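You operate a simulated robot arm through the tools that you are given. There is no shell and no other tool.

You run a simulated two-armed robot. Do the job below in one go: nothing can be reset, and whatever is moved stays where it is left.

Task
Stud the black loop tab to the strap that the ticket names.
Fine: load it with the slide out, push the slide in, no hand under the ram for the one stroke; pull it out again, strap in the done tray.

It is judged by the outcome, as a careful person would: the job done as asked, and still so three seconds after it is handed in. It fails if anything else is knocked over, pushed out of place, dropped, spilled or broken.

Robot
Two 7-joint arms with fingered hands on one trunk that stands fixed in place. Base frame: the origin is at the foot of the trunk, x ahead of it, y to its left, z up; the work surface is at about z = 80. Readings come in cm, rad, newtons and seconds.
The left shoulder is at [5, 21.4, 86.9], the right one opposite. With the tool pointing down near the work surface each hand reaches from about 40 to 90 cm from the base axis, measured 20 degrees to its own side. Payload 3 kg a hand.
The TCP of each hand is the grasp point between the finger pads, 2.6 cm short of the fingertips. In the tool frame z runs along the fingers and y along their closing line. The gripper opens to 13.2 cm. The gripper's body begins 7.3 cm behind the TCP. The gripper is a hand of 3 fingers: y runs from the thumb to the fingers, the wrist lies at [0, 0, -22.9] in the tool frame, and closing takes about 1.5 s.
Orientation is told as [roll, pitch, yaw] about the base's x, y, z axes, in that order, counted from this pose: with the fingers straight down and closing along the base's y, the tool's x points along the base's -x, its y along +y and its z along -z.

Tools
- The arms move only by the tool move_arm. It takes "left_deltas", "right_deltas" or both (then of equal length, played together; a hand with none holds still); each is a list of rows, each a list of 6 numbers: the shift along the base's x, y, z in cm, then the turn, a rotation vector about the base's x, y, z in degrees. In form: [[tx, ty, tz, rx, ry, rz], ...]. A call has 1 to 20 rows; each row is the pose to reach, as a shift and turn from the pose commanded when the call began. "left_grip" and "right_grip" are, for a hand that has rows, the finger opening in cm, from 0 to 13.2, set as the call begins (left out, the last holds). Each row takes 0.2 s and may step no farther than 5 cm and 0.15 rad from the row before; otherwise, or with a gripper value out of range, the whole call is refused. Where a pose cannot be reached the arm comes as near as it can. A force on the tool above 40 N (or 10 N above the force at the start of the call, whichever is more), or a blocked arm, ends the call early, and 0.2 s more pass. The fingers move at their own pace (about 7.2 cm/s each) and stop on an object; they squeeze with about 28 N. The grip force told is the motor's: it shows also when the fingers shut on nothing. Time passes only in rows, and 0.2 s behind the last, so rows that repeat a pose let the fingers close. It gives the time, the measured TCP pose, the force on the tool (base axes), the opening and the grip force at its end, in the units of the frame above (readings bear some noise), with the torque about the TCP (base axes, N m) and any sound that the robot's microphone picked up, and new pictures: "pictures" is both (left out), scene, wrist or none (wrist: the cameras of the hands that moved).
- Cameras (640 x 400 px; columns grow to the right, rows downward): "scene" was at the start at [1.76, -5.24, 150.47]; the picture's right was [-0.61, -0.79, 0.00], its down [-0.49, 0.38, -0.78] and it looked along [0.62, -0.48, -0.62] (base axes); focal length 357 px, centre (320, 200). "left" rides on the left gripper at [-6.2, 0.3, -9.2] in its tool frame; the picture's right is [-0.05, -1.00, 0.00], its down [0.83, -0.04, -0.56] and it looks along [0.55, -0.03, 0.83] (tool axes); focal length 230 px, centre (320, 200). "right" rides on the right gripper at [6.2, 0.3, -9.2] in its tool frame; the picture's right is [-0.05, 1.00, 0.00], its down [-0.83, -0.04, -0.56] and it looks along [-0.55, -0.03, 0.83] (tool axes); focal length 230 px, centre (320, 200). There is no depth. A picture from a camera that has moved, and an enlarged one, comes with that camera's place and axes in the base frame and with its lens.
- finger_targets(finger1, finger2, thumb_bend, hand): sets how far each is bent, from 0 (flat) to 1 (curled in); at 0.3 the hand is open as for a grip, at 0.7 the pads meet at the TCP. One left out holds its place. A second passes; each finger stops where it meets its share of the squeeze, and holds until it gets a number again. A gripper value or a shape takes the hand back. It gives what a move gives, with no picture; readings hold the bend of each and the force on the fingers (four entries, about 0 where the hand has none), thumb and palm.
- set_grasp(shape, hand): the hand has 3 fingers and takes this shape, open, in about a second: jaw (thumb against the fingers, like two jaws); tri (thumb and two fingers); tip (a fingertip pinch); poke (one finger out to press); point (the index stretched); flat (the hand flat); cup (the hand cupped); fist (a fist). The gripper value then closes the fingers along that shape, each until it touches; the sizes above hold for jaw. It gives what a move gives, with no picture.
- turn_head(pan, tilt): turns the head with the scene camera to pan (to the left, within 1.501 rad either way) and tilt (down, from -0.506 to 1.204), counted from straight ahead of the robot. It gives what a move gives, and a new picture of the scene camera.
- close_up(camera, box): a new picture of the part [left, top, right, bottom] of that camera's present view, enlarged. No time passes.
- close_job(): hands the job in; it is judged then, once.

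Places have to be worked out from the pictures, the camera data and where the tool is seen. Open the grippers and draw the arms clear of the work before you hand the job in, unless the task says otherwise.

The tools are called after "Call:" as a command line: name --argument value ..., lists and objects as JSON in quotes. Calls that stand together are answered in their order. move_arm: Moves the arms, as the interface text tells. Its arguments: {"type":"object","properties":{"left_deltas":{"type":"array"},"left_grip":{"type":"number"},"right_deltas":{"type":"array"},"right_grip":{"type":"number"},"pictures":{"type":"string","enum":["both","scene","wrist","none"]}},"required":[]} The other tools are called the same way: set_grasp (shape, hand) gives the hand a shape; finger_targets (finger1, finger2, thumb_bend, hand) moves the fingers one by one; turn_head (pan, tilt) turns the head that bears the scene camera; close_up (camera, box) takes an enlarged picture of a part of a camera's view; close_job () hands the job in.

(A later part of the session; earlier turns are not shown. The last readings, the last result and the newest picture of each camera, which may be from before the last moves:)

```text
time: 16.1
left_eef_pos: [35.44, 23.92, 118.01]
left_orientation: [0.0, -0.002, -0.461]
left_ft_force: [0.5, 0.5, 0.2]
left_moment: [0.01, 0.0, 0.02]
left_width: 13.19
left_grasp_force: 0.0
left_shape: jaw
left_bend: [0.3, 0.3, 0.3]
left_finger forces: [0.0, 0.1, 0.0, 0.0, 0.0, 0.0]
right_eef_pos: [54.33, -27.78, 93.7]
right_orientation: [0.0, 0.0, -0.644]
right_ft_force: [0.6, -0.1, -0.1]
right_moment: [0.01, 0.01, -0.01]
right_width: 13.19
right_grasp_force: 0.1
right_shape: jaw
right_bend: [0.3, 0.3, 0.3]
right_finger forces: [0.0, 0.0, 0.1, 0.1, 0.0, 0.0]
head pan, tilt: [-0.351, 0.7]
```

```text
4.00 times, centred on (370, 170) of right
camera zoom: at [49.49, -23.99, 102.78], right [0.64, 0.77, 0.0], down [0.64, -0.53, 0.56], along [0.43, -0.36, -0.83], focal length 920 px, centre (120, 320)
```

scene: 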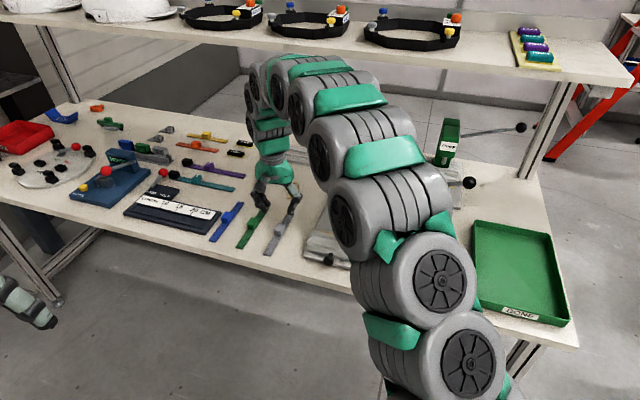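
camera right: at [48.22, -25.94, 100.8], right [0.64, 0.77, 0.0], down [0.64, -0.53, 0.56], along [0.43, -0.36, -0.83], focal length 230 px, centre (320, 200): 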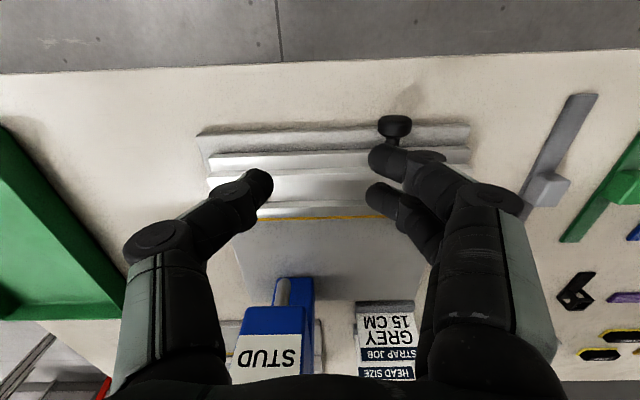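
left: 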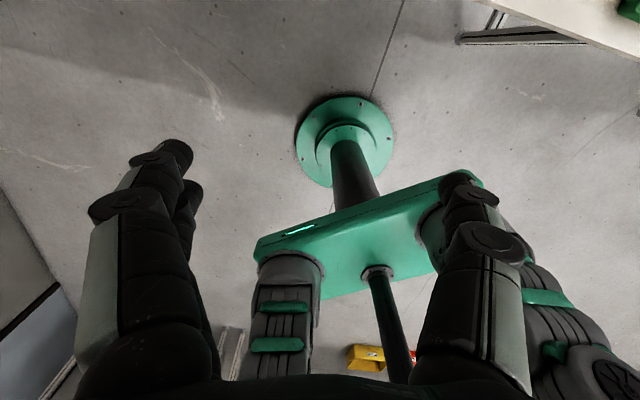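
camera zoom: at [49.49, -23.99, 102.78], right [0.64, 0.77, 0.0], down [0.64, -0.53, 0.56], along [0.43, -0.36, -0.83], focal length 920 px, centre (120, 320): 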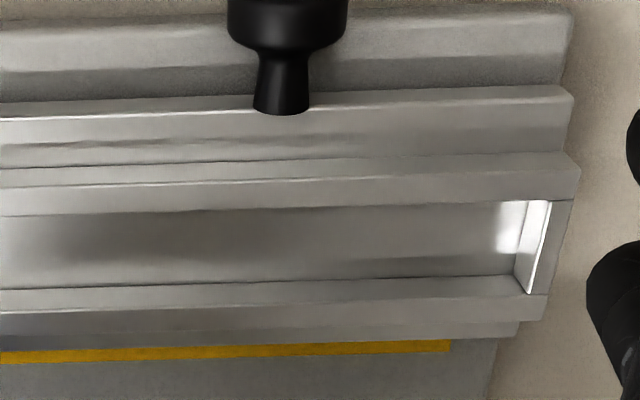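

Now the nest is clear: raised pad about 0.6 cm below the rail tops at the right, channel floor about 1.2 cm below, channel roughly 17 cm long and 2.25 cm wide, from s≈-19.7 to -2.8 (bench frame). Before picking the strap, I test in free air whether the right hand can turn by -90° about the vertical here.

Call:
move_arm --right_deltas '[[0, 0, 3, 0, 0, -8], [0, 0, 6, 0, 0, -16], [0, 0, 8, 0, 0, -24], [0, 0, 8, 0, 0, -32], [0, 0, 8, 0, 0, -40], [0, 0, 8, 0, 0, -48], [0, 0, 8, 0, 0, -56], [0, 0, 8, 0, 0, -64], [0, 0, 8, 0, 0, -72], [0, 0, 8, 0, 0, -80], [0, 0, 8, 0, 0, -88], [0, 0, 8, 0, 0, -90], [0, 0, 8, 0, 0, -90]]' --pictures "both"

```text
time: 18.9
left_eef_pos: [35.47, 23.93, 117.83]
left_orientation: [0.0, 0.0, -0.461]
left_ft_force: [0.3, -0.3, -0.7]
left_moment: [0.01, 0.04, 0.05]
left_width: 13.19
left_grasp_force: 0.1
left_shape: jaw
left_bend: [0.3, 0.3, 0.3]
left_finger forces: [0.0, 0.0, 0.0, 0.1, 0.0, 0.0]
right_eef_pos: [54.34, -27.71, 101.58]
right_orientation: [-0.002, 0.001, -2.215]
right_ft_force: [-0.2, 0.3, 0.1]
right_moment: [0.0, 0.02, -0.02]
right_width: 13.19
right_grasp_force: 0.0
right_shape: jaw
right_bend: [0.3, 0.3, 0.3]
right_finger forces: [0.0, 0.0, 0.0, 0.0, 0.1, 0.0]
head pan, tilt: [-0.351, 0.7]
camera right: at [58.2, -23.24, 110.69], right [0.77, -0.64, 0.0], down [-0.53, -0.64, 0.56], along [-0.36, -0.43, -0.83], focal length 230 px, centre (320, 200)
```

scene: 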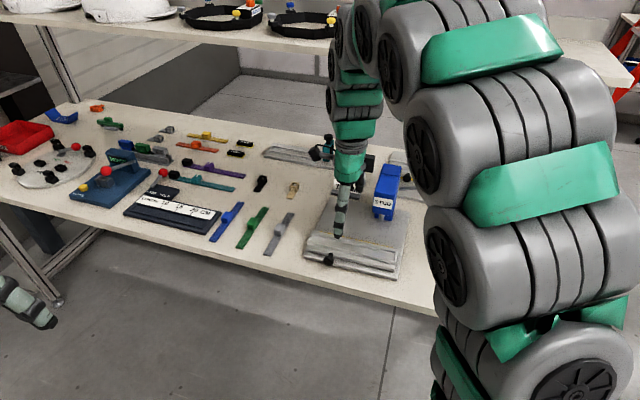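
right: 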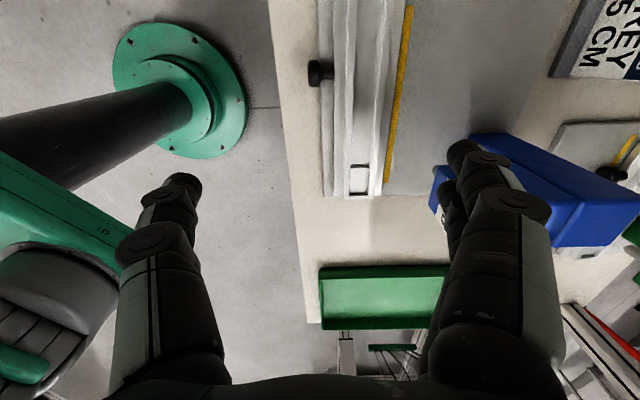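

The turn to yaw -2.21 works, and this view looks along the slide. I enlarge it to measure the channel's position in depth from a different side.

Call:
close_up --camera "right" --box '[300, 40, 430, 210]'

Call:
close_up --camera "right" --box '[320, 130, 420, 210]'

```text
2.35 times, centred on (365, 125) of right
camera zoom: at [58.2, -23.24, 110.69], right [0.77, -0.64, 0.0], down [-0.53, -0.64, 0.56], along [-0.36, -0.43, -0.83], focal length 541 px, centre (214, 376)
```

zoom: 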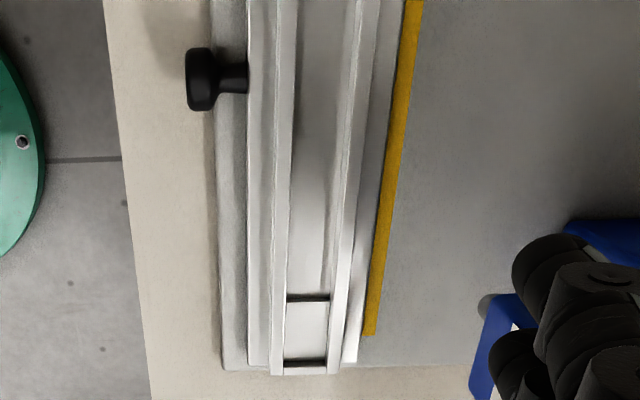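

```text
5.00 times, centred on (370, 170) of right
camera zoom: at [58.2, -23.24, 110.69], right [0.77, -0.64, 0.0], down [-0.53, -0.64, 0.56], along [-0.36, -0.43, -0.83], focal length 1150 px, centre (70, 350)
```

zoom: 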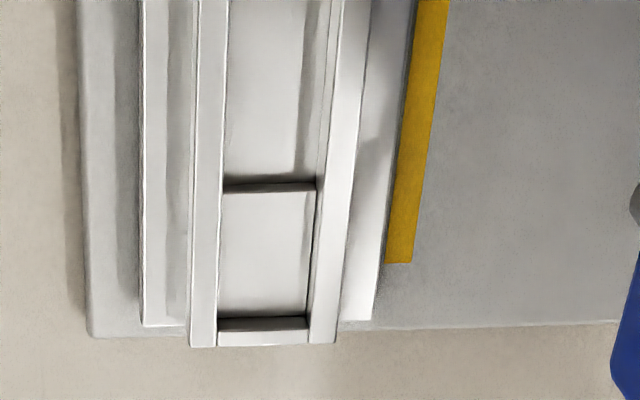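

From both views the channel's centre line is at f≈64.9 (bench frame) with rail tops near z≈83.5. I now go back over the grey strap's block, turning back to the pick orientation with the grip at 5 cm.

Call:
move_arm --right_deltas '[[1.4, 0.9, 0, 0, 0, 8], [2.8, 1.8, 0, 0, 0, 16], [4.2, 2.7, 0, 0, 0, 24], [5.6, 3.6, 0, 0, 0, 32], [7, 4.5, 0, 0, 0, 40], [8.4, 5.4, 0, 0, 0, 48], [9.8, 6.3, 0, 0, 0, 56], [11.2, 7.2, 0, 0, 0, 64], [12.6, 8.2, -1, 0, 0, 72], [14, 9.2, -3, 0, 0, 80], [15.5, 10.2, -6, 0, 0, 88], [17.1, 11.27, -9, 0, 0, 90], [17.1, 11.27, -11, 0, 0, 90], [17.1, 11.27, -11, 0, 0, 90]]' --right_grip 5 --pictures "wrist"

Call:
close_up --camera "right" --box '[240, 80, 420, 220]'

```text
time: 21.9
left_eef_pos: [35.59, 23.94, 117.95]
left_orientation: [0.002, -0.001, -0.463]
left_ft_force: [0.7, 0.5, -0.8]
left_moment: [0.03, 0.0, -0.01]
left_width: 13.19
left_grasp_force: 0.1
left_shape: jaw
left_bend: [0.3, 0.3, 0.3]
left_finger forces: [0.0, 0.0, 0.1, 0.0, 0.0, 0.1]
right_eef_pos: [71.36, -16.63, 90.69]
right_orientation: [0.001, 0.0, -0.643]
right_ft_force: [-0.8, 0.5, -0.3]
right_moment: [-0.04, 0.0, 0.03]
right_width: 5.04
right_grasp_force: 0.1
right_shape: jaw
right_bend: [0.73, 0.73, 0.7]
right_finger forces: [0.0, 0.0, 0.0, 0.0, 0.0, 0.1]
head pan, tilt: [-0.351, 0.7]
camera right: at [66.52, -12.87, 99.85], right [0.64, 0.77, 0.0], down [0.64, -0.53, 0.56], along [0.43, -0.36, -0.83], focal length 230 px, centre (320, 200)
```

right: 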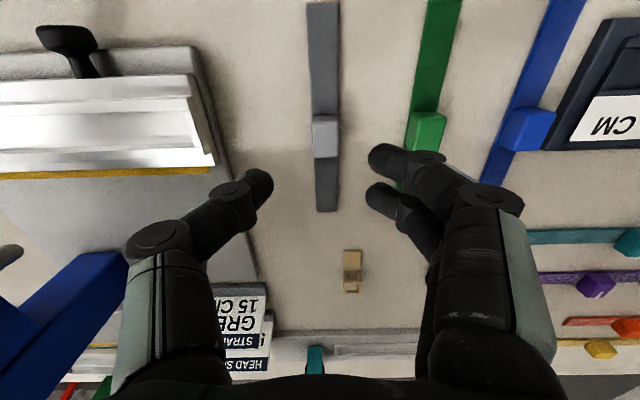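

```text
2.86 times, centred on (330, 150) of right
camera zoom: at [66.52, -12.87, 99.85], right [0.64, 0.77, 0.0], down [0.64, -0.53, 0.56], along [0.43, -0.36, -0.83], focal length 657 px, centre (291, 343)
```

zoom: 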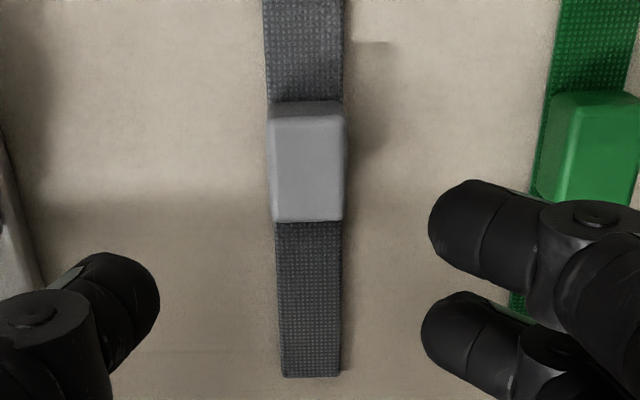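

The block is centred about 0.25 cm to the left of the hand. I correct that and descend to grip height (TCP z≈83.2), keeping the fingers open, then check.

Call:
move_arm --right_deltas '[[0.15, 0.2, -2.5, 0, 0, 0], [0.15, 0.2, -5, 0, 0, 0], [0.15, 0.2, -6.5, 0, 0, 0], [0.15, 0.2, -7.5, 0, 0, 0], [0.15, 0.2, -7.5, 0, 0, 0]]' --pictures "wrist"

Call:
close_up --camera "scene" --box '[220, 180, 330, 260]'

Call:
close_up --camera "right" --box '[200, 60, 440, 220]'

```text
time: 23.1
left_eef_pos: [35.47, 23.91, 117.85]
left_orientation: [-0.001, 0.002, -0.461]
left_ft_force: [0.1, -0.2, 0.2]
left_moment: [0.01, 0.01, -0.01]
left_width: 13.18
left_grasp_force: 0.0
left_shape: jaw
left_bend: [0.3, 0.3, 0.3]
left_finger forces: [0.1, 0.0, 0.0, 0.0, 0.1, 0.1]
right_eef_pos: [71.5, -16.28, 83.06]
right_orientation: [0.0, -0.001, -0.644]
right_ft_force: [-0.6, 0.0, -0.8]
right_moment: [0.0, -0.01, 0.01]
right_width: 5.05
right_grasp_force: 0.1
right_shape: jaw
right_bend: [0.73, 0.73, 0.7]
right_finger forces: [0.0, 0.0, 0.1, 0.0, 0.0, 0.0]
head pan, tilt: [-0.351, 0.7]
camera right: at [66.72, -12.51, 92.24], right [0.64, 0.77, 0.0], down [0.64, -0.53, 0.56], along [0.43, -0.36, -0.83], focal length 230 px, centre (320, 200)
```

right: 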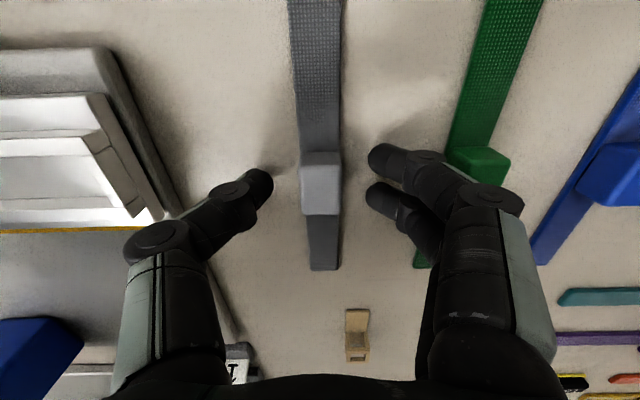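

```text
5.00 times, centred on (275, 220) of scene
camera zoom: at [2.94, -2.88, 150.21], right [-0.34, -0.94, 0.0], down [-0.6, 0.22, -0.76], along [0.72, -0.26, -0.64], focal length 1787 px, centre (545, 100)
```

zoom: 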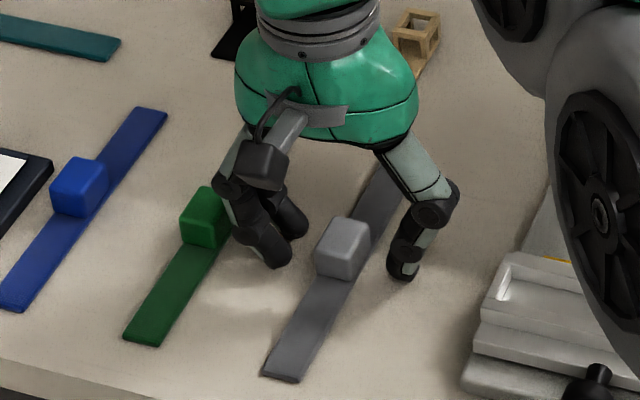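

```text
2.50 times, centred on (320, 140) of right
camera zoom: at [66.72, -12.51, 92.24], right [0.64, 0.77, 0.0], down [0.64, -0.53, 0.56], along [0.43, -0.36, -0.83], focal length 575 px, centre (320, 350)
```

zoom: 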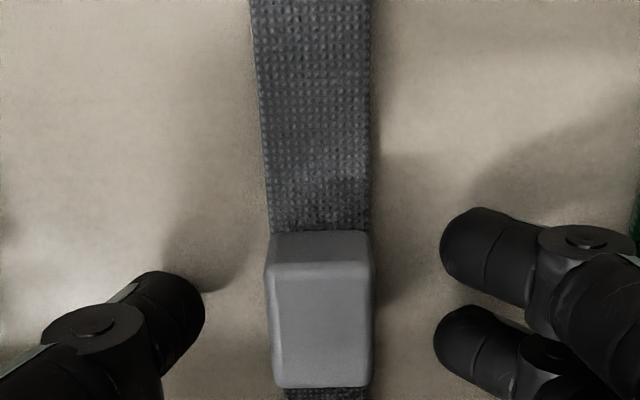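

The fingers straddle the block without touching anything else. I close the grip on it.

Call:
move_arm --right_deltas '[[0, 0, 0, 0, 0, 0], [0, 0, 0, 0, 0, 0], [0, 0, 0, 0, 0, 0], [0, 0, 0, 0, 0, 0], [0, 0, 0, 0, 0, 0], [0, 0, 0, 0, 0, 0], [0, 0, 0, 0, 0, 0], [0, 0, 0, 0, 0, 0]]' --right_grip 0 --pictures "wrist"

Call:
close_up --camera "scene" --box '[220, 180, 330, 260]'

Call:
close_up --camera "right" --box '[200, 60, 440, 260]'

```text
time: 24.9
left_eef_pos: [35.42, 23.93, 117.97]
left_orientation: [0.0, 0.0, -0.461]
left_ft_force: [0.0, 0.1, 0.4]
left_moment: [0.01, 0.01, 0.02]
left_width: 13.18
left_grasp_force: 0.0
left_shape: jaw
left_bend: [0.3, 0.3, 0.3]
left_finger forces: [0.0, 0.0, 0.0, 0.1, 0.0, 0.0]
right_eef_pos: [71.51, -16.19, 83.09]
right_orientation: [0.001, 0.0, -0.644]
right_ft_force: [-0.7, -1.0, -0.9]
right_moment: [0.01, -0.01, 0.0]
right_width: 1.67
right_grasp_force: 27.8
right_shape: jaw
right_bend: [0.72, 0.72, 0.7]
right_finger forces: [12.5, 12.6, 0.0, 0.1, 25.1, 0.0]
head pan, tilt: [-0.351, 0.7]
camera right: at [66.71, -12.5, 92.25], right [0.64, 0.77, 0.0], down [0.64, -0.53, 0.56], along [0.43, -0.36, -0.83], focal length 230 px, centre (320, 200)
```

right: 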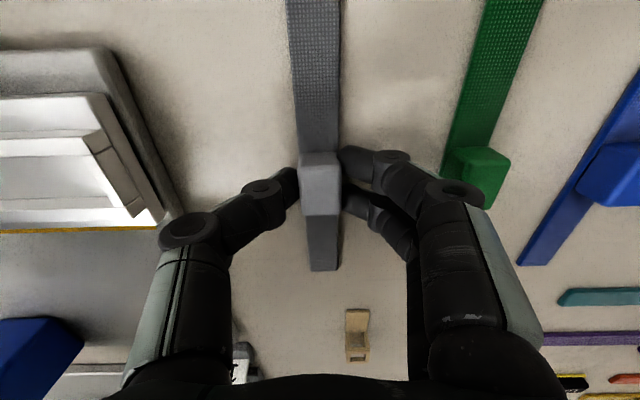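

```text
5.00 times, centred on (275, 220) of scene
camera zoom: at [2.94, -2.88, 150.21], right [-0.34, -0.94, 0.0], down [-0.6, 0.22, -0.76], along [0.72, -0.26, -0.64], focal length 1787 px, centre (545, 100)
```

zoom: 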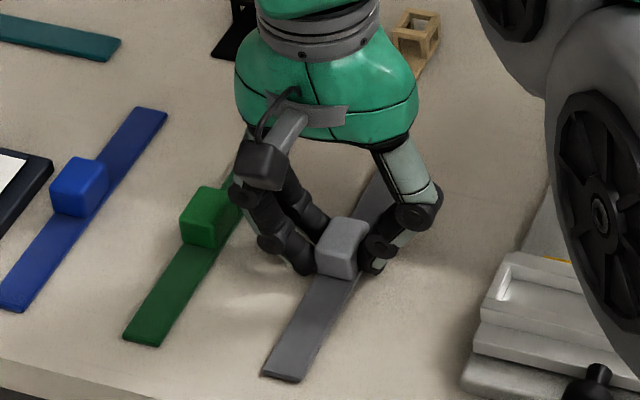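

```text
2.00 times, centred on (320, 160) of right
camera zoom: at [66.71, -12.5, 92.25], right [0.64, 0.77, 0.0], down [0.64, -0.53, 0.56], along [0.43, -0.36, -0.83], focal length 460 px, centre (320, 280)
```

zoom: 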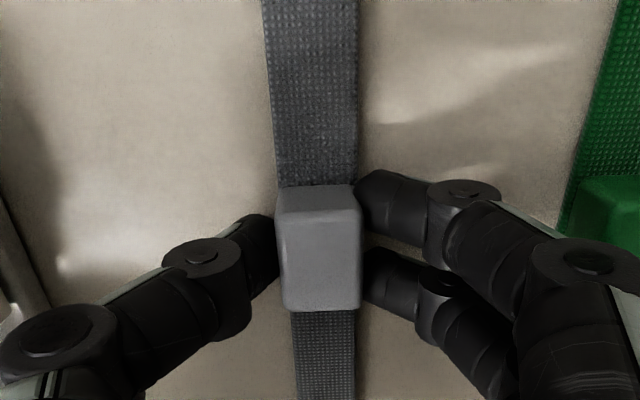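

The grip holds the block with 28 N. I lift it straight up and check the hold.

Call:
move_arm --right_deltas '[[0, 0, 1.5, 0, 0, 0], [0, 0, 4, 0, 0, 0], [0, 0, 8, 0, 0, 0], [0, 0, 12, 0, 0, 0], [0, 0, 15, 0, 0, 0], [0, 0, 15, 0, 0, 0]]' --pictures "both"

Call:
close_up --camera "right" --box '[200, 60, 440, 260]'

```text
time: 26.4
left_eef_pos: [35.43, 23.95, 117.94]
left_orientation: [0.0, -0.001, -0.46]
left_ft_force: [0.0, -0.3, 0.3]
left_moment: [0.0, -0.01, 0.0]
left_width: 13.18
left_grasp_force: 0.0
left_shape: jaw
left_bend: [0.3, 0.3, 0.3]
left_finger forces: [0.1, 0.0, 0.1, 0.0, 0.0, 0.0]
right_eef_pos: [71.59, -16.23, 97.9]
right_orientation: [0.0, -0.001, -0.642]
right_ft_force: [0.2, 0.8, -0.1]
right_moment: [0.02, -0.01, 0.01]
right_width: 1.67
right_grasp_force: 28.0
right_shape: jaw
right_bend: [0.72, 0.72, 0.7]
right_finger forces: [12.5, 12.6, 0.1, 0.1, 25.2, 0.1]
head pan, tilt: [-0.351, 0.7]
camera right: at [66.74, -12.38, 107.14], right [0.64, 0.77, 0.0], down [0.64, -0.53, 0.56], along [0.43, -0.36, -0.83], focal length 230 px, centre (320, 200)
```

scene: 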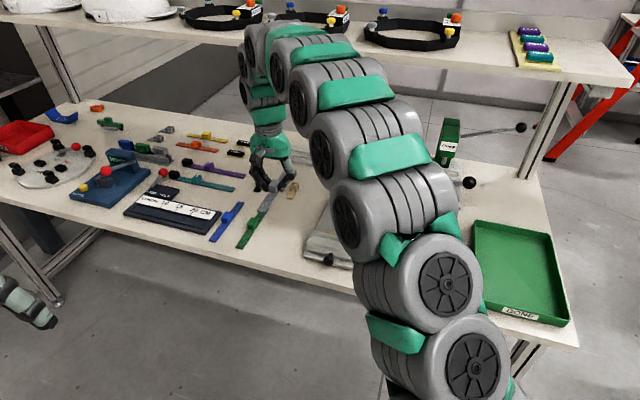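
right: 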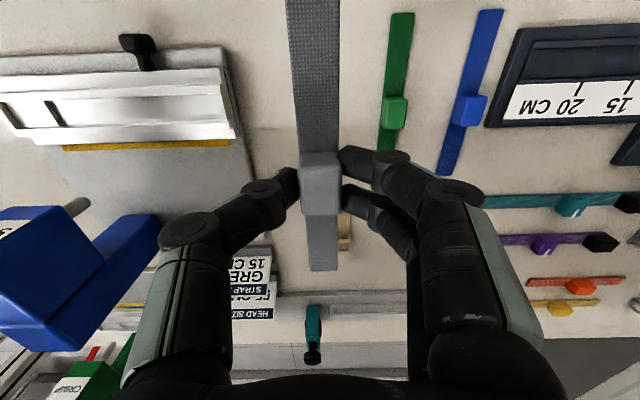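

```text
2.00 times, centred on (320, 160) of right
camera zoom: at [66.74, -12.38, 107.14], right [0.64, 0.77, 0.0], down [0.64, -0.53, 0.56], along [0.43, -0.36, -0.83], focal length 460 px, centre (320, 280)
```

zoom: 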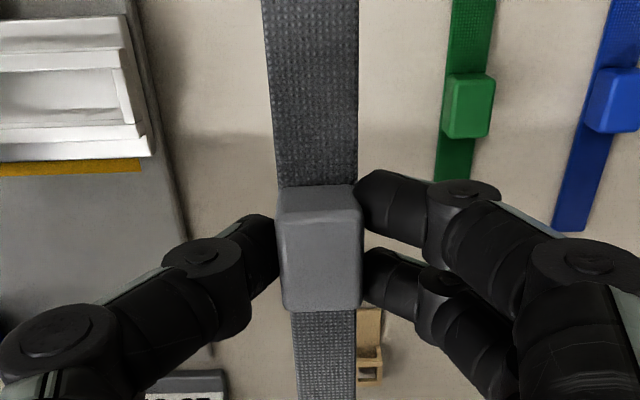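

The strap is held level and nothing else moved. I carry it over the slide while turning it -90° so it lies along the channel, staying in front of the press.

Call:
move_arm --right_deltas '[[-1.4, -0.9, 0, 0, 0, -8], [-2.8, -1.8, 0, 0, 0, -16], [-4.2, -2.7, 0, 0, 0, -24], [-5.6, -3.6, 0, 0, 0, -32], [-7, -4.5, 0, 0, 0, -40], [-8.4, -5.4, 0, 0, 0, -48], [-9.8, -6.3, 0, 0, 0, -56], [-11.2, -7.2, 0, 0, 0, -64], [-12.6, -8, 0, 0, 0, -72], [-14, -8.9, 0, 0, 0, -80], [-15.4, -9.8, 0, 0, 0, -88], [-16.8, -10.7, 0, 0, 0, -90], [-16.8, -10.7, 0, 0, 0, -90]]' --pictures "both"

Call:
close_up --camera "right" --box '[220, 60, 460, 260]'

```text
time: 29.1
left_eef_pos: [35.55, 23.87, 117.86]
left_orientation: [0.0, -0.002, -0.461]
left_ft_force: [1.0, 0.4, 0.4]
left_moment: [0.03, 0.04, 0.0]
left_width: 13.2
left_grasp_force: 0.0
left_shape: jaw
left_bend: [0.3, 0.3, 0.3]
left_finger forces: [0.0, 0.1, 0.1, 0.0, 0.0, 0.0]
right_eef_pos: [54.88, -27.08, 97.97]
right_orientation: [0.0, -0.001, -2.216]
right_ft_force: [0.7, 0.4, -0.1]
right_moment: [-0.02, -0.04, 0.06]
right_width: 1.66
right_grasp_force: 28.3
right_shape: jaw
right_bend: [0.72, 0.72, 0.7]
right_finger forces: [12.5, 12.7, 0.0, 0.0, 25.2, 0.0]
head pan, tilt: [-0.351, 0.7]
camera right: at [58.75, -22.44, 107.11], right [0.77, -0.64, 0.0], down [-0.53, -0.64, 0.55], along [-0.36, -0.43, -0.83], focal length 230 px, centre (320, 200)
```

scene: 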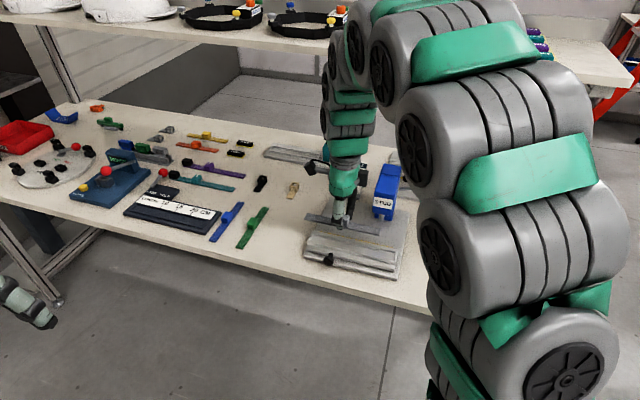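
right: 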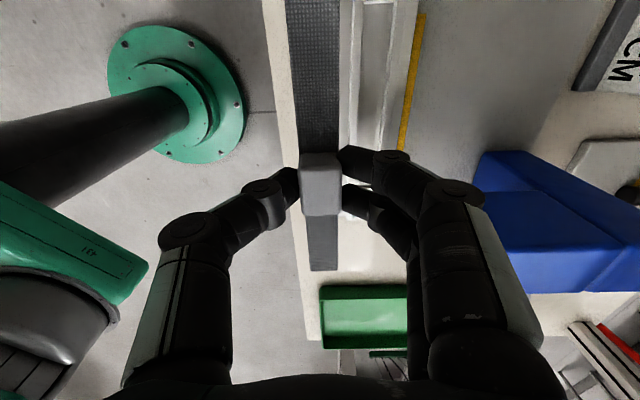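

```text
2.00 times, centred on (340, 160) of right
camera zoom: at [58.75, -22.44, 107.11], right [0.77, -0.64, 0.0], down [-0.53, -0.64, 0.55], along [-0.36, -0.43, -0.83], focal length 460 px, centre (280, 280)
```

zoom: 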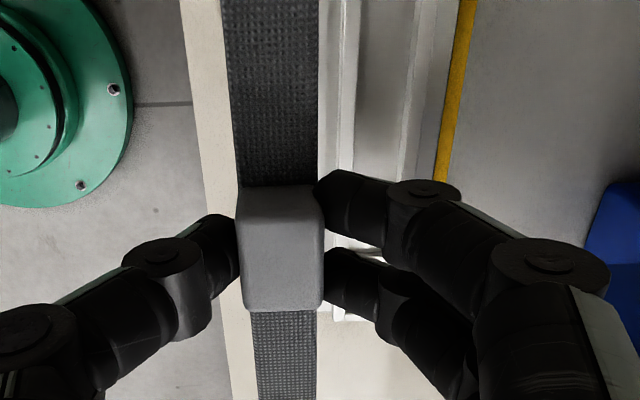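

The strap is now parallel to the slide. I move it in over the channel and lower it to about 2 cm above the rails to align it by eye.

Call:
move_arm --right_deltas '[[1.3, -1, -1, 0, 0, 0], [2.6, -1.9, -3, 0, 0, 0], [3.8, -2.85, -5.5, 0, 0, 0], [3.8, -2.85, -8, 0, 0, 0], [3.8, -2.85, -9, 0, 0, 0], [3.8, -2.85, -9, 0, 0, 0]]' --pictures "both"

Call:
close_up --camera "right" --box '[220, 0, 420, 160]'

Call:
close_up --camera "right" --box '[260, 180, 380, 290]'

Call:
close_up --camera "scene" --box '[280, 180, 430, 290]'

```text
time: 30.6
left_eef_pos: [35.53, 23.9, 117.9]
left_orientation: [0.0, -0.001, -0.46]
left_ft_force: [0.0, 1.1, 0.0]
left_moment: [-0.01, 0.01, -0.02]
left_width: 13.19
left_grasp_force: 0.0
left_shape: jaw
left_bend: [0.3, 0.3, 0.3]
left_finger forces: [0.1, 0.1, 0.0, 0.0, 0.0, 0.0]
right_eef_pos: [58.47, -29.79, 88.96]
right_orientation: [0.0, -0.001, -2.215]
right_ft_force: [-0.6, -0.9, -0.6]
right_moment: [-0.01, 0.01, 0.0]
right_width: 1.65
right_grasp_force: 28.3
right_shape: jaw
right_bend: [0.72, 0.72, 0.7]
right_finger forces: [12.5, 12.7, 0.0, 0.0, 25.3, 0.1]
head pan, tilt: [-0.351, 0.7]
camera right: at [62.47, -25.28, 98.11], right [0.77, -0.64, 0.0], down [-0.53, -0.64, 0.56], along [-0.36, -0.43, -0.83], focal length 230 px, centre (320, 200)
```

scene: 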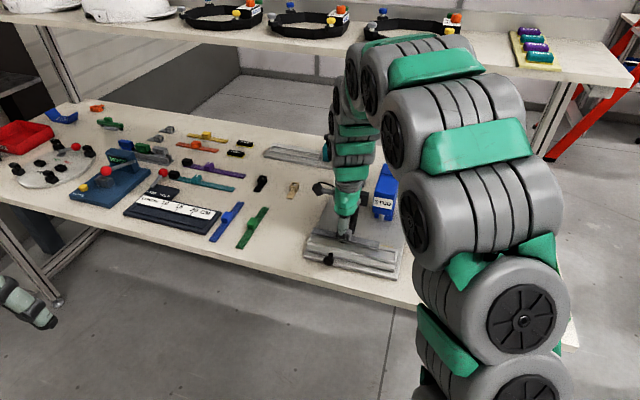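
right: 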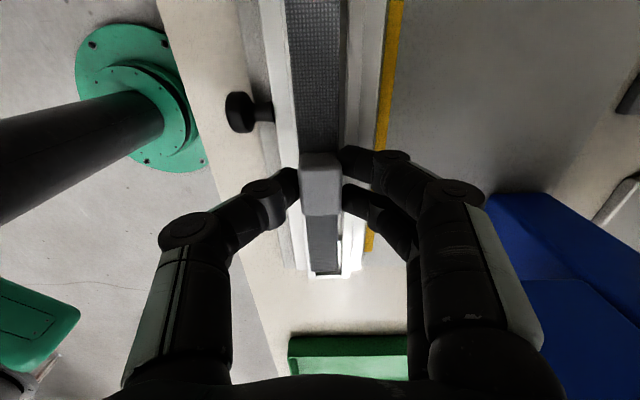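

```text
2.50 times, centred on (320, 80) of right
camera zoom: at [62.47, -25.28, 98.11], right [0.77, -0.64, 0.0], down [-0.53, -0.64, 0.56], along [-0.36, -0.43, -0.83], focal length 575 px, centre (320, 500)
```

zoom: 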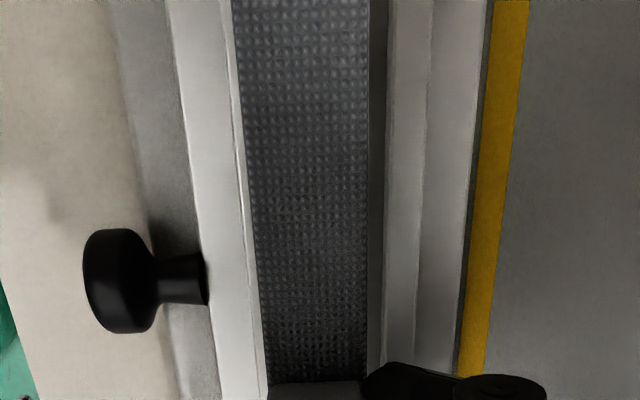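

```text
3.64 times, centred on (320, 235) of right
camera zoom: at [62.47, -25.28, 98.11], right [0.77, -0.64, 0.0], down [-0.53, -0.64, 0.56], along [-0.36, -0.43, -0.83], focal length 837 px, centre (320, 73)
```

zoom: 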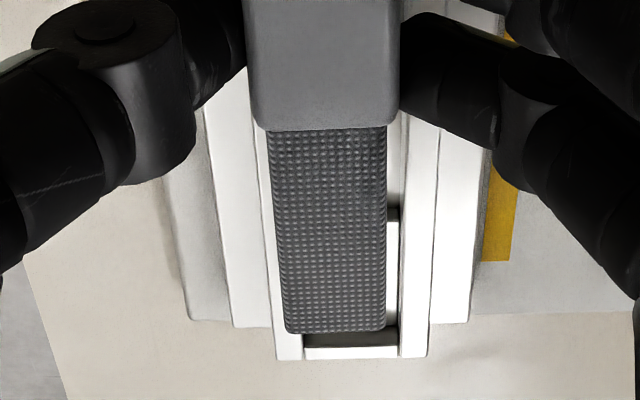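

```text
3.64 times, centred on (355, 235) of scene
camera zoom: at [2.94, -2.88, 150.21], right [-0.34, -0.94, 0.0], down [-0.6, 0.22, -0.76], along [0.72, -0.26, -0.64], focal length 1299 px, centre (193, 73)
```

zoom: 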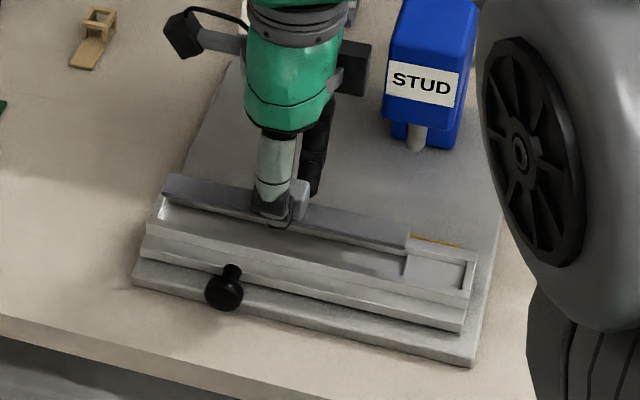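

The strap is close to aligned; I enlarge the left and right ends to compare strap edges with the rails.

Call:
close_up --camera "right" --box '[260, 0, 400, 90]'

Call:
close_up --camera "right" --box '[285, 215, 365, 285]'

Call:
close_up --camera "scene" --box '[310, 220, 360, 260]'

Call:
close_up --camera "scene" --box '[360, 230, 410, 270]'

```text
4.44 times, centred on (330, 45) of right
camera zoom: at [62.47, -25.28, 98.11], right [0.77, -0.64, 0.0], down [-0.53, -0.64, 0.56], along [-0.36, -0.43, -0.83], focal length 1022 px, centre (276, 889)
```

zoom: 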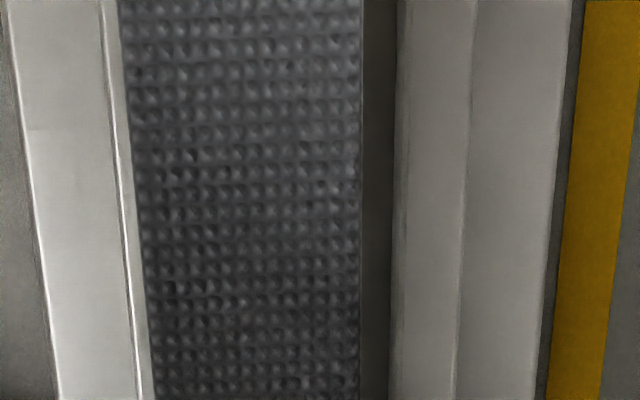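

```text
5.71 times, centred on (325, 250) of right
camera zoom: at [62.47, -25.28, 98.11], right [0.77, -0.64, 0.0], down [-0.53, -0.64, 0.56], along [-0.36, -0.43, -0.83], focal length 1315 px, centre (291, -86)
```

zoom: 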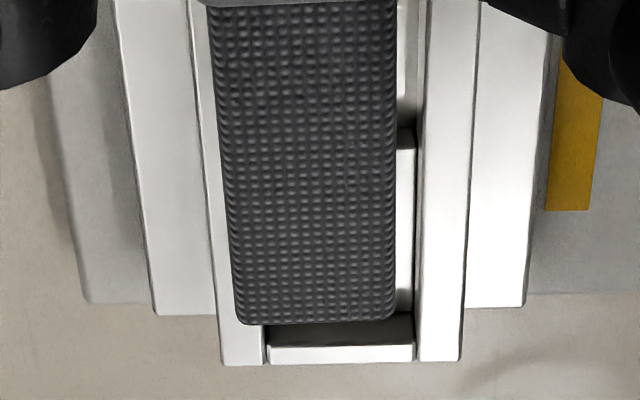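

```text
10.00 times, centred on (335, 240) of scene
camera zoom: at [2.94, -2.88, 150.21], right [-0.34, -0.94, 0.0], down [-0.6, 0.22, -0.76], along [0.72, -0.26, -0.64], focal length 3573 px, centre (170, -200)
```

zoom: 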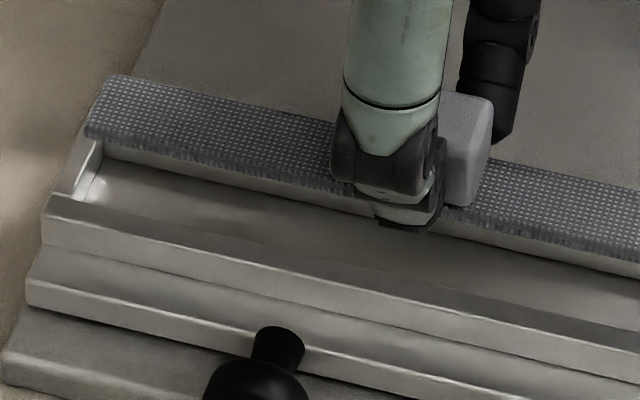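

```text
10.00 times, centred on (385, 250) of scene
camera zoom: at [2.94, -2.88, 150.21], right [-0.34, -0.94, 0.0], down [-0.6, 0.22, -0.76], along [0.72, -0.26, -0.64], focal length 3573 px, centre (-330, -300)
```

zoom: 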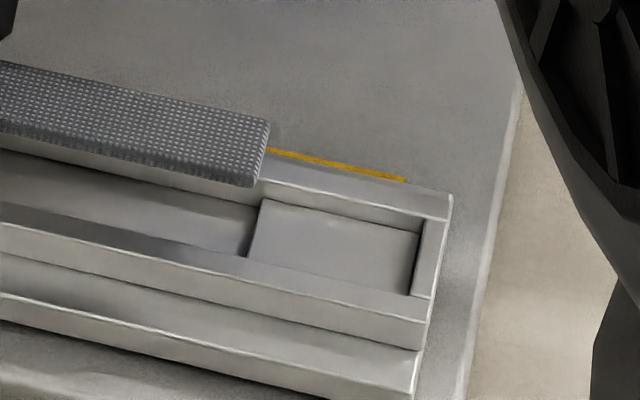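

Comparing edges: the strap is parallel to the channel but about 0.27 cm too near and roughly 0.1 cm too far right. I correct that and lower to just above the rails, then look again.

Call:
move_arm --right_deltas '[[0.28, -0.07, 0, 0, 0, 0], [0.28, -0.07, -1, 0, 0, 0], [0.28, -0.07, -1.6, 0, 0, 0], [0.28, -0.07, -1.6, 0, 0, 0]]' --pictures "none"

Call:
close_up --camera "right" --box '[260, 0, 400, 90]'

Call:
close_up --camera "right" --box '[285, 215, 365, 285]'

Call:
close_up --camera "scene" --box '[310, 220, 360, 260]'

Call:
close_up --camera "scene" --box '[360, 230, 410, 270]'

```text
time: 31.6
left_eef_pos: [35.47, 23.79, 118.01]
left_orientation: [-0.001, 0.0, -0.461]
left_ft_force: [0.4, 0.8, -0.2]
left_moment: [0.0, 0.04, 0.02]
left_width: 13.18
left_grasp_force: 0.0
left_shape: jaw
left_bend: [0.3, 0.3, 0.3]
left_finger forces: [0.0, 0.0, 0.0, 0.1, 0.0, 0.0]
right_eef_pos: [58.75, -30.0, 87.28]
right_orientation: [0.0, -0.001, -2.215]
right_ft_force: [0.7, 0.5, -0.1]
right_moment: [-0.02, 0.01, 0.04]
right_width: 1.66
right_grasp_force: 27.6
right_shape: jaw
right_bend: [0.72, 0.72, 0.7]
right_finger forces: [12.5, 12.7, 0.0, 0.0, 25.2, 0.0]
head pan, tilt: [-0.351, 0.7]
```

```text
4.44 times, centred on (330, 45) of right
camera zoom: at [62.66, -25.35, 96.51], right [0.77, -0.64, 0.0], down [-0.53, -0.64, 0.56], along [-0.36, -0.43, -0.83], focal length 1022 px, centre (276, 889)
```

zoom: 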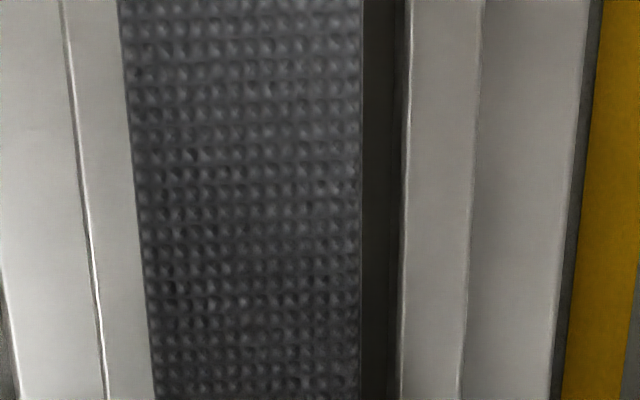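

```text
5.71 times, centred on (325, 250) of right
camera zoom: at [62.66, -25.35, 96.51], right [0.77, -0.64, 0.0], down [-0.53, -0.64, 0.56], along [-0.36, -0.43, -0.83], focal length 1315 px, centre (291, -86)
```

zoom: 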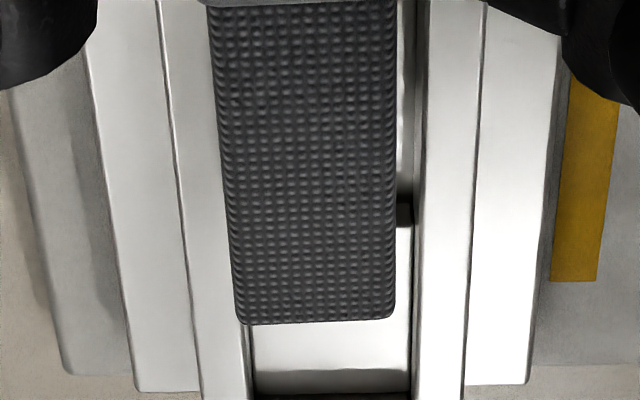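

```text
10.00 times, centred on (335, 240) of scene
camera zoom: at [2.94, -2.88, 150.21], right [-0.34, -0.94, 0.0], down [-0.6, 0.22, -0.76], along [0.72, -0.26, -0.64], focal length 3573 px, centre (170, -200)
```

zoom: 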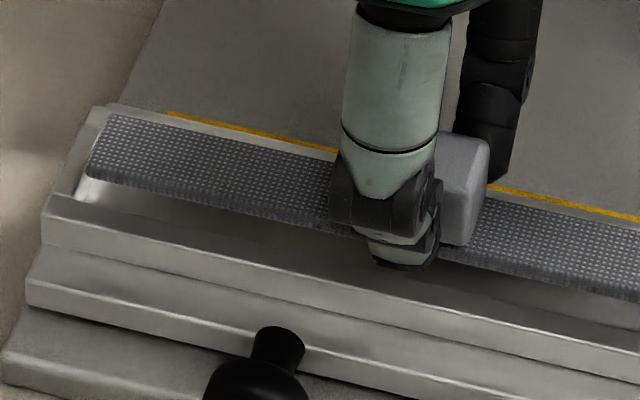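

```text
10.00 times, centred on (385, 250) of scene
camera zoom: at [2.94, -2.88, 150.21], right [-0.34, -0.94, 0.0], down [-0.6, 0.22, -0.76], along [0.72, -0.26, -0.64], focal length 3573 px, centre (-330, -300)
```

zoom: 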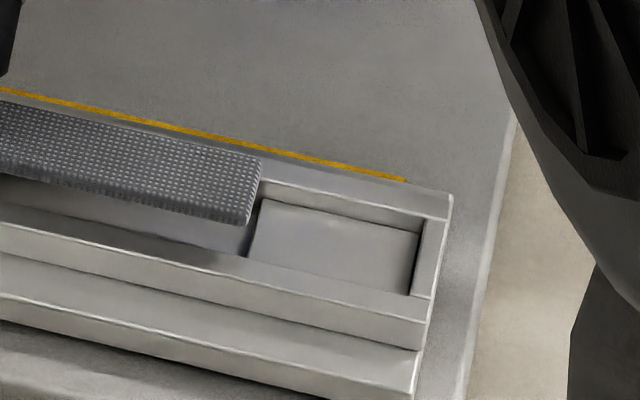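

The overhead view still shows the strap about 0.2 cm too near; the ends sit fine lengthwise. I shift it 0.2 cm outward, turn a hair, and lower 0.5 cm.

Call:
move_arm --right_deltas '[[0.16, -0.12, 0, 0, 0, -0.2], [0.16, -0.12, -0.25, 0, 0, -0.2], [0.16, -0.12, -0.5, 0, 0, -0.2], [0.16, -0.12, -0.5, 0, 0, -0.2]]' --pictures "none"

Call:
close_up --camera "right" --box '[260, 0, 400, 90]'

Call:
close_up --camera "right" --box '[285, 215, 365, 285]'

Call:
close_up --camera "scene" --box '[310, 220, 360, 260]'

Call:
close_up --camera "scene" --box '[360, 230, 410, 270]'

```text
time: 32.5
left_eef_pos: [35.44, 23.85, 117.83]
left_orientation: [0.0, -0.001, -0.46]
left_ft_force: [0.4, 0.1, -0.3]
left_moment: [-0.01, 0.01, -0.01]
left_width: 13.2
left_grasp_force: 0.0
left_shape: jaw
left_bend: [0.3, 0.3, 0.3]
left_finger forces: [0.0, 0.0, 0.0, 0.0, 0.0, 0.0]
right_eef_pos: [58.81, -30.12, 86.93]
right_orientation: [-0.001, 0.0, -2.22]
right_ft_force: [-0.2, -1.2, 0.2]
right_moment: [0.01, 0.0, 0.05]
right_width: 1.65
right_grasp_force: 27.8
right_shape: jaw
right_bend: [0.72, 0.72, 0.7]
right_finger forces: [12.6, 12.7, 0.0, 0.0, 25.2, 0.2]
head pan, tilt: [-0.351, 0.7]
```

```text
4.44 times, centred on (330, 45) of right
camera zoom: at [62.78, -25.51, 96.08], right [0.77, -0.64, 0.0], down [-0.54, -0.64, 0.56], along [-0.36, -0.42, -0.83], focal length 1022 px, centre (276, 889)
```

zoom: 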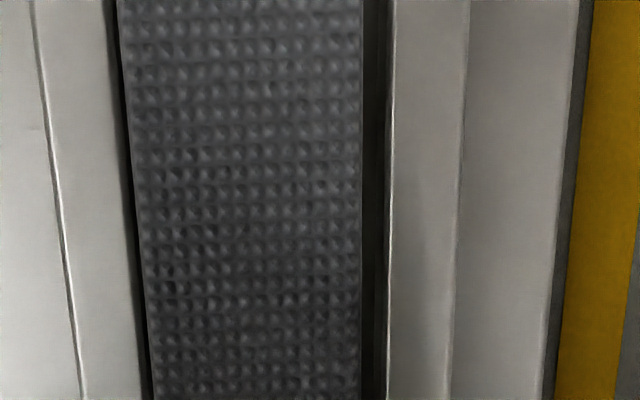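

```text
5.71 times, centred on (325, 250) of right
camera zoom: at [62.78, -25.51, 96.08], right [0.77, -0.64, 0.0], down [-0.54, -0.64, 0.56], along [-0.36, -0.42, -0.83], focal length 1315 px, centre (291, -86)
```

zoom: 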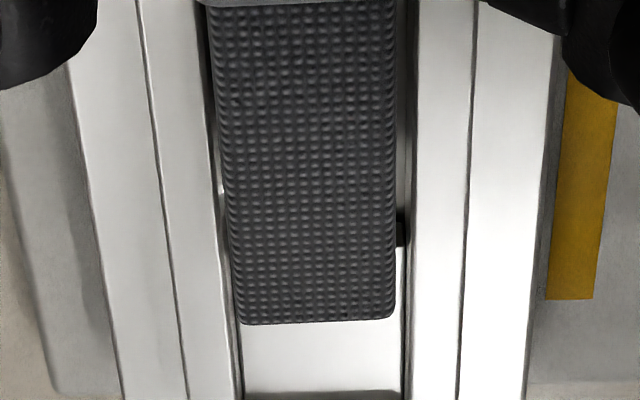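

```text
10.00 times, centred on (335, 240) of scene
camera zoom: at [2.94, -2.88, 150.21], right [-0.34, -0.94, 0.0], down [-0.6, 0.22, -0.76], along [0.72, -0.26, -0.64], focal length 3573 px, centre (170, -200)
```

zoom: 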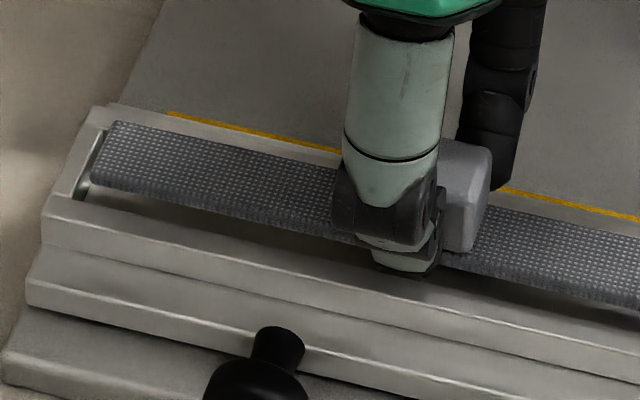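

```text
10.00 times, centred on (385, 250) of scene
camera zoom: at [2.94, -2.88, 150.21], right [-0.34, -0.94, 0.0], down [-0.6, 0.22, -0.76], along [0.72, -0.26, -0.64], focal length 3573 px, centre (-330, -300)
```

zoom: 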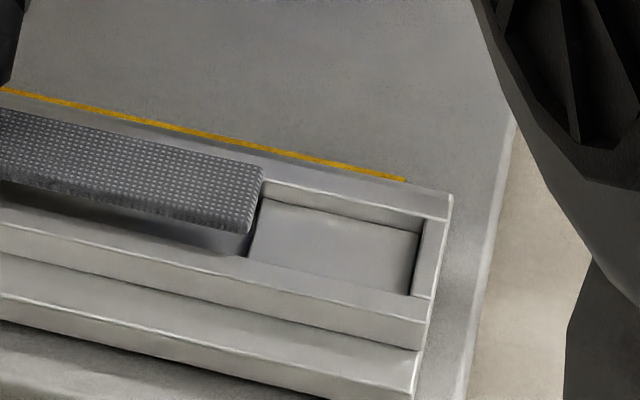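

The strap now sits centred between both rails in the views. I lower it into the channel in small steps, watching the force.

Call:
move_arm --right_deltas '[[0.05, -0.04, -0.2, 0, 0, 0], [0.05, -0.04, -0.4, 0, 0, 0], [0.05, -0.04, -0.6, 0, 0, 0], [0.05, -0.04, -0.6, 0, 0, 0]]' --pictures "none"

Call:
close_up --camera "right" --box '[260, 0, 400, 90]'

Call:
close_up --camera "right" --box '[285, 215, 365, 285]'

Call:
close_up --camera "scene" --box '[310, 215, 410, 275]'

```text
time: 33.5
left_eef_pos: [35.5, 23.89, 118.01]
left_orientation: [0.0, 0.0, -0.461]
left_ft_force: [-0.4, -0.1, 0.1]
left_moment: [-0.02, -0.02, -0.01]
left_width: 13.21
left_grasp_force: 0.1
left_shape: jaw
left_bend: [0.3, 0.3, 0.3]
left_finger forces: [0.0, 0.0, 0.0, 0.1, 0.0, 0.1]
right_eef_pos: [59.02, -30.03, 86.21]
right_orientation: [0.001, -0.001, -2.221]
right_ft_force: [0.5, 0.9, -0.5]
right_moment: [-0.01, -0.01, -0.02]
right_width: 1.66
right_grasp_force: 27.5
right_shape: jaw
right_bend: [0.72, 0.72, 0.7]
right_finger forces: [12.4, 12.7, 0.0, 0.1, 25.2, 0.0]
head pan, tilt: [-0.351, 0.7]
```

```text
4.44 times, centred on (330, 45) of right
camera zoom: at [62.89, -25.52, 95.45], right [0.77, -0.64, 0.0], down [-0.54, -0.64, 0.56], along [-0.36, -0.42, -0.83], focal length 1022 px, centre (276, 889)
```

zoom: 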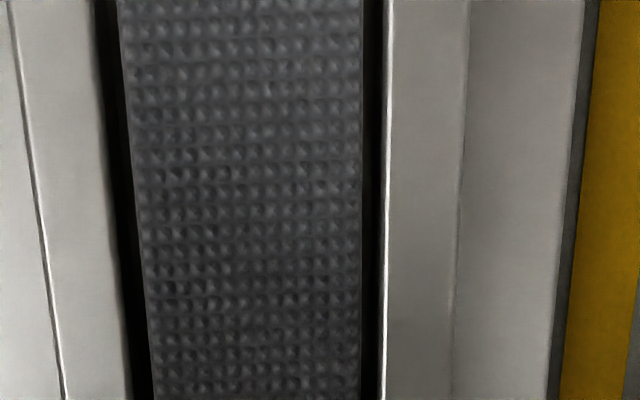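

```text
5.71 times, centred on (325, 250) of right
camera zoom: at [62.89, -25.52, 95.45], right [0.77, -0.64, 0.0], down [-0.54, -0.64, 0.56], along [-0.36, -0.42, -0.83], focal length 1315 px, centre (291, -86)
```

zoom: 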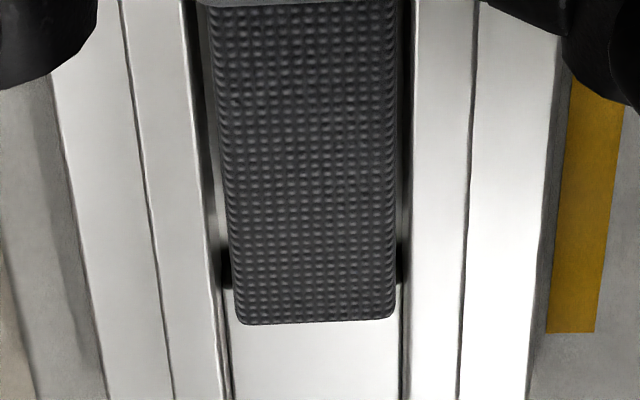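

```text
6.40 times, centred on (360, 245) of scene
camera zoom: at [2.94, -2.88, 150.21], right [-0.34, -0.94, 0.0], down [-0.6, 0.22, -0.76], along [0.72, -0.26, -0.64], focal length 2287 px, centre (64, -88)
```

zoom: 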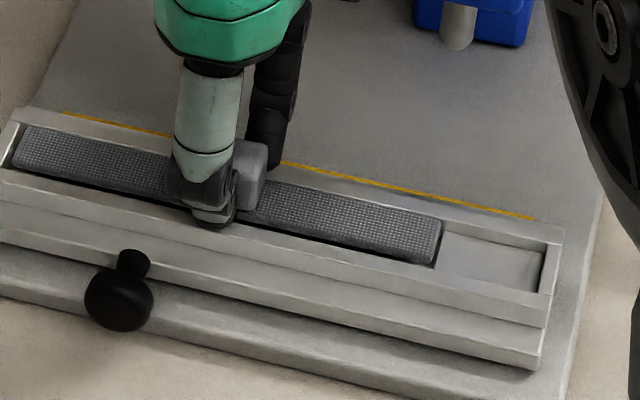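

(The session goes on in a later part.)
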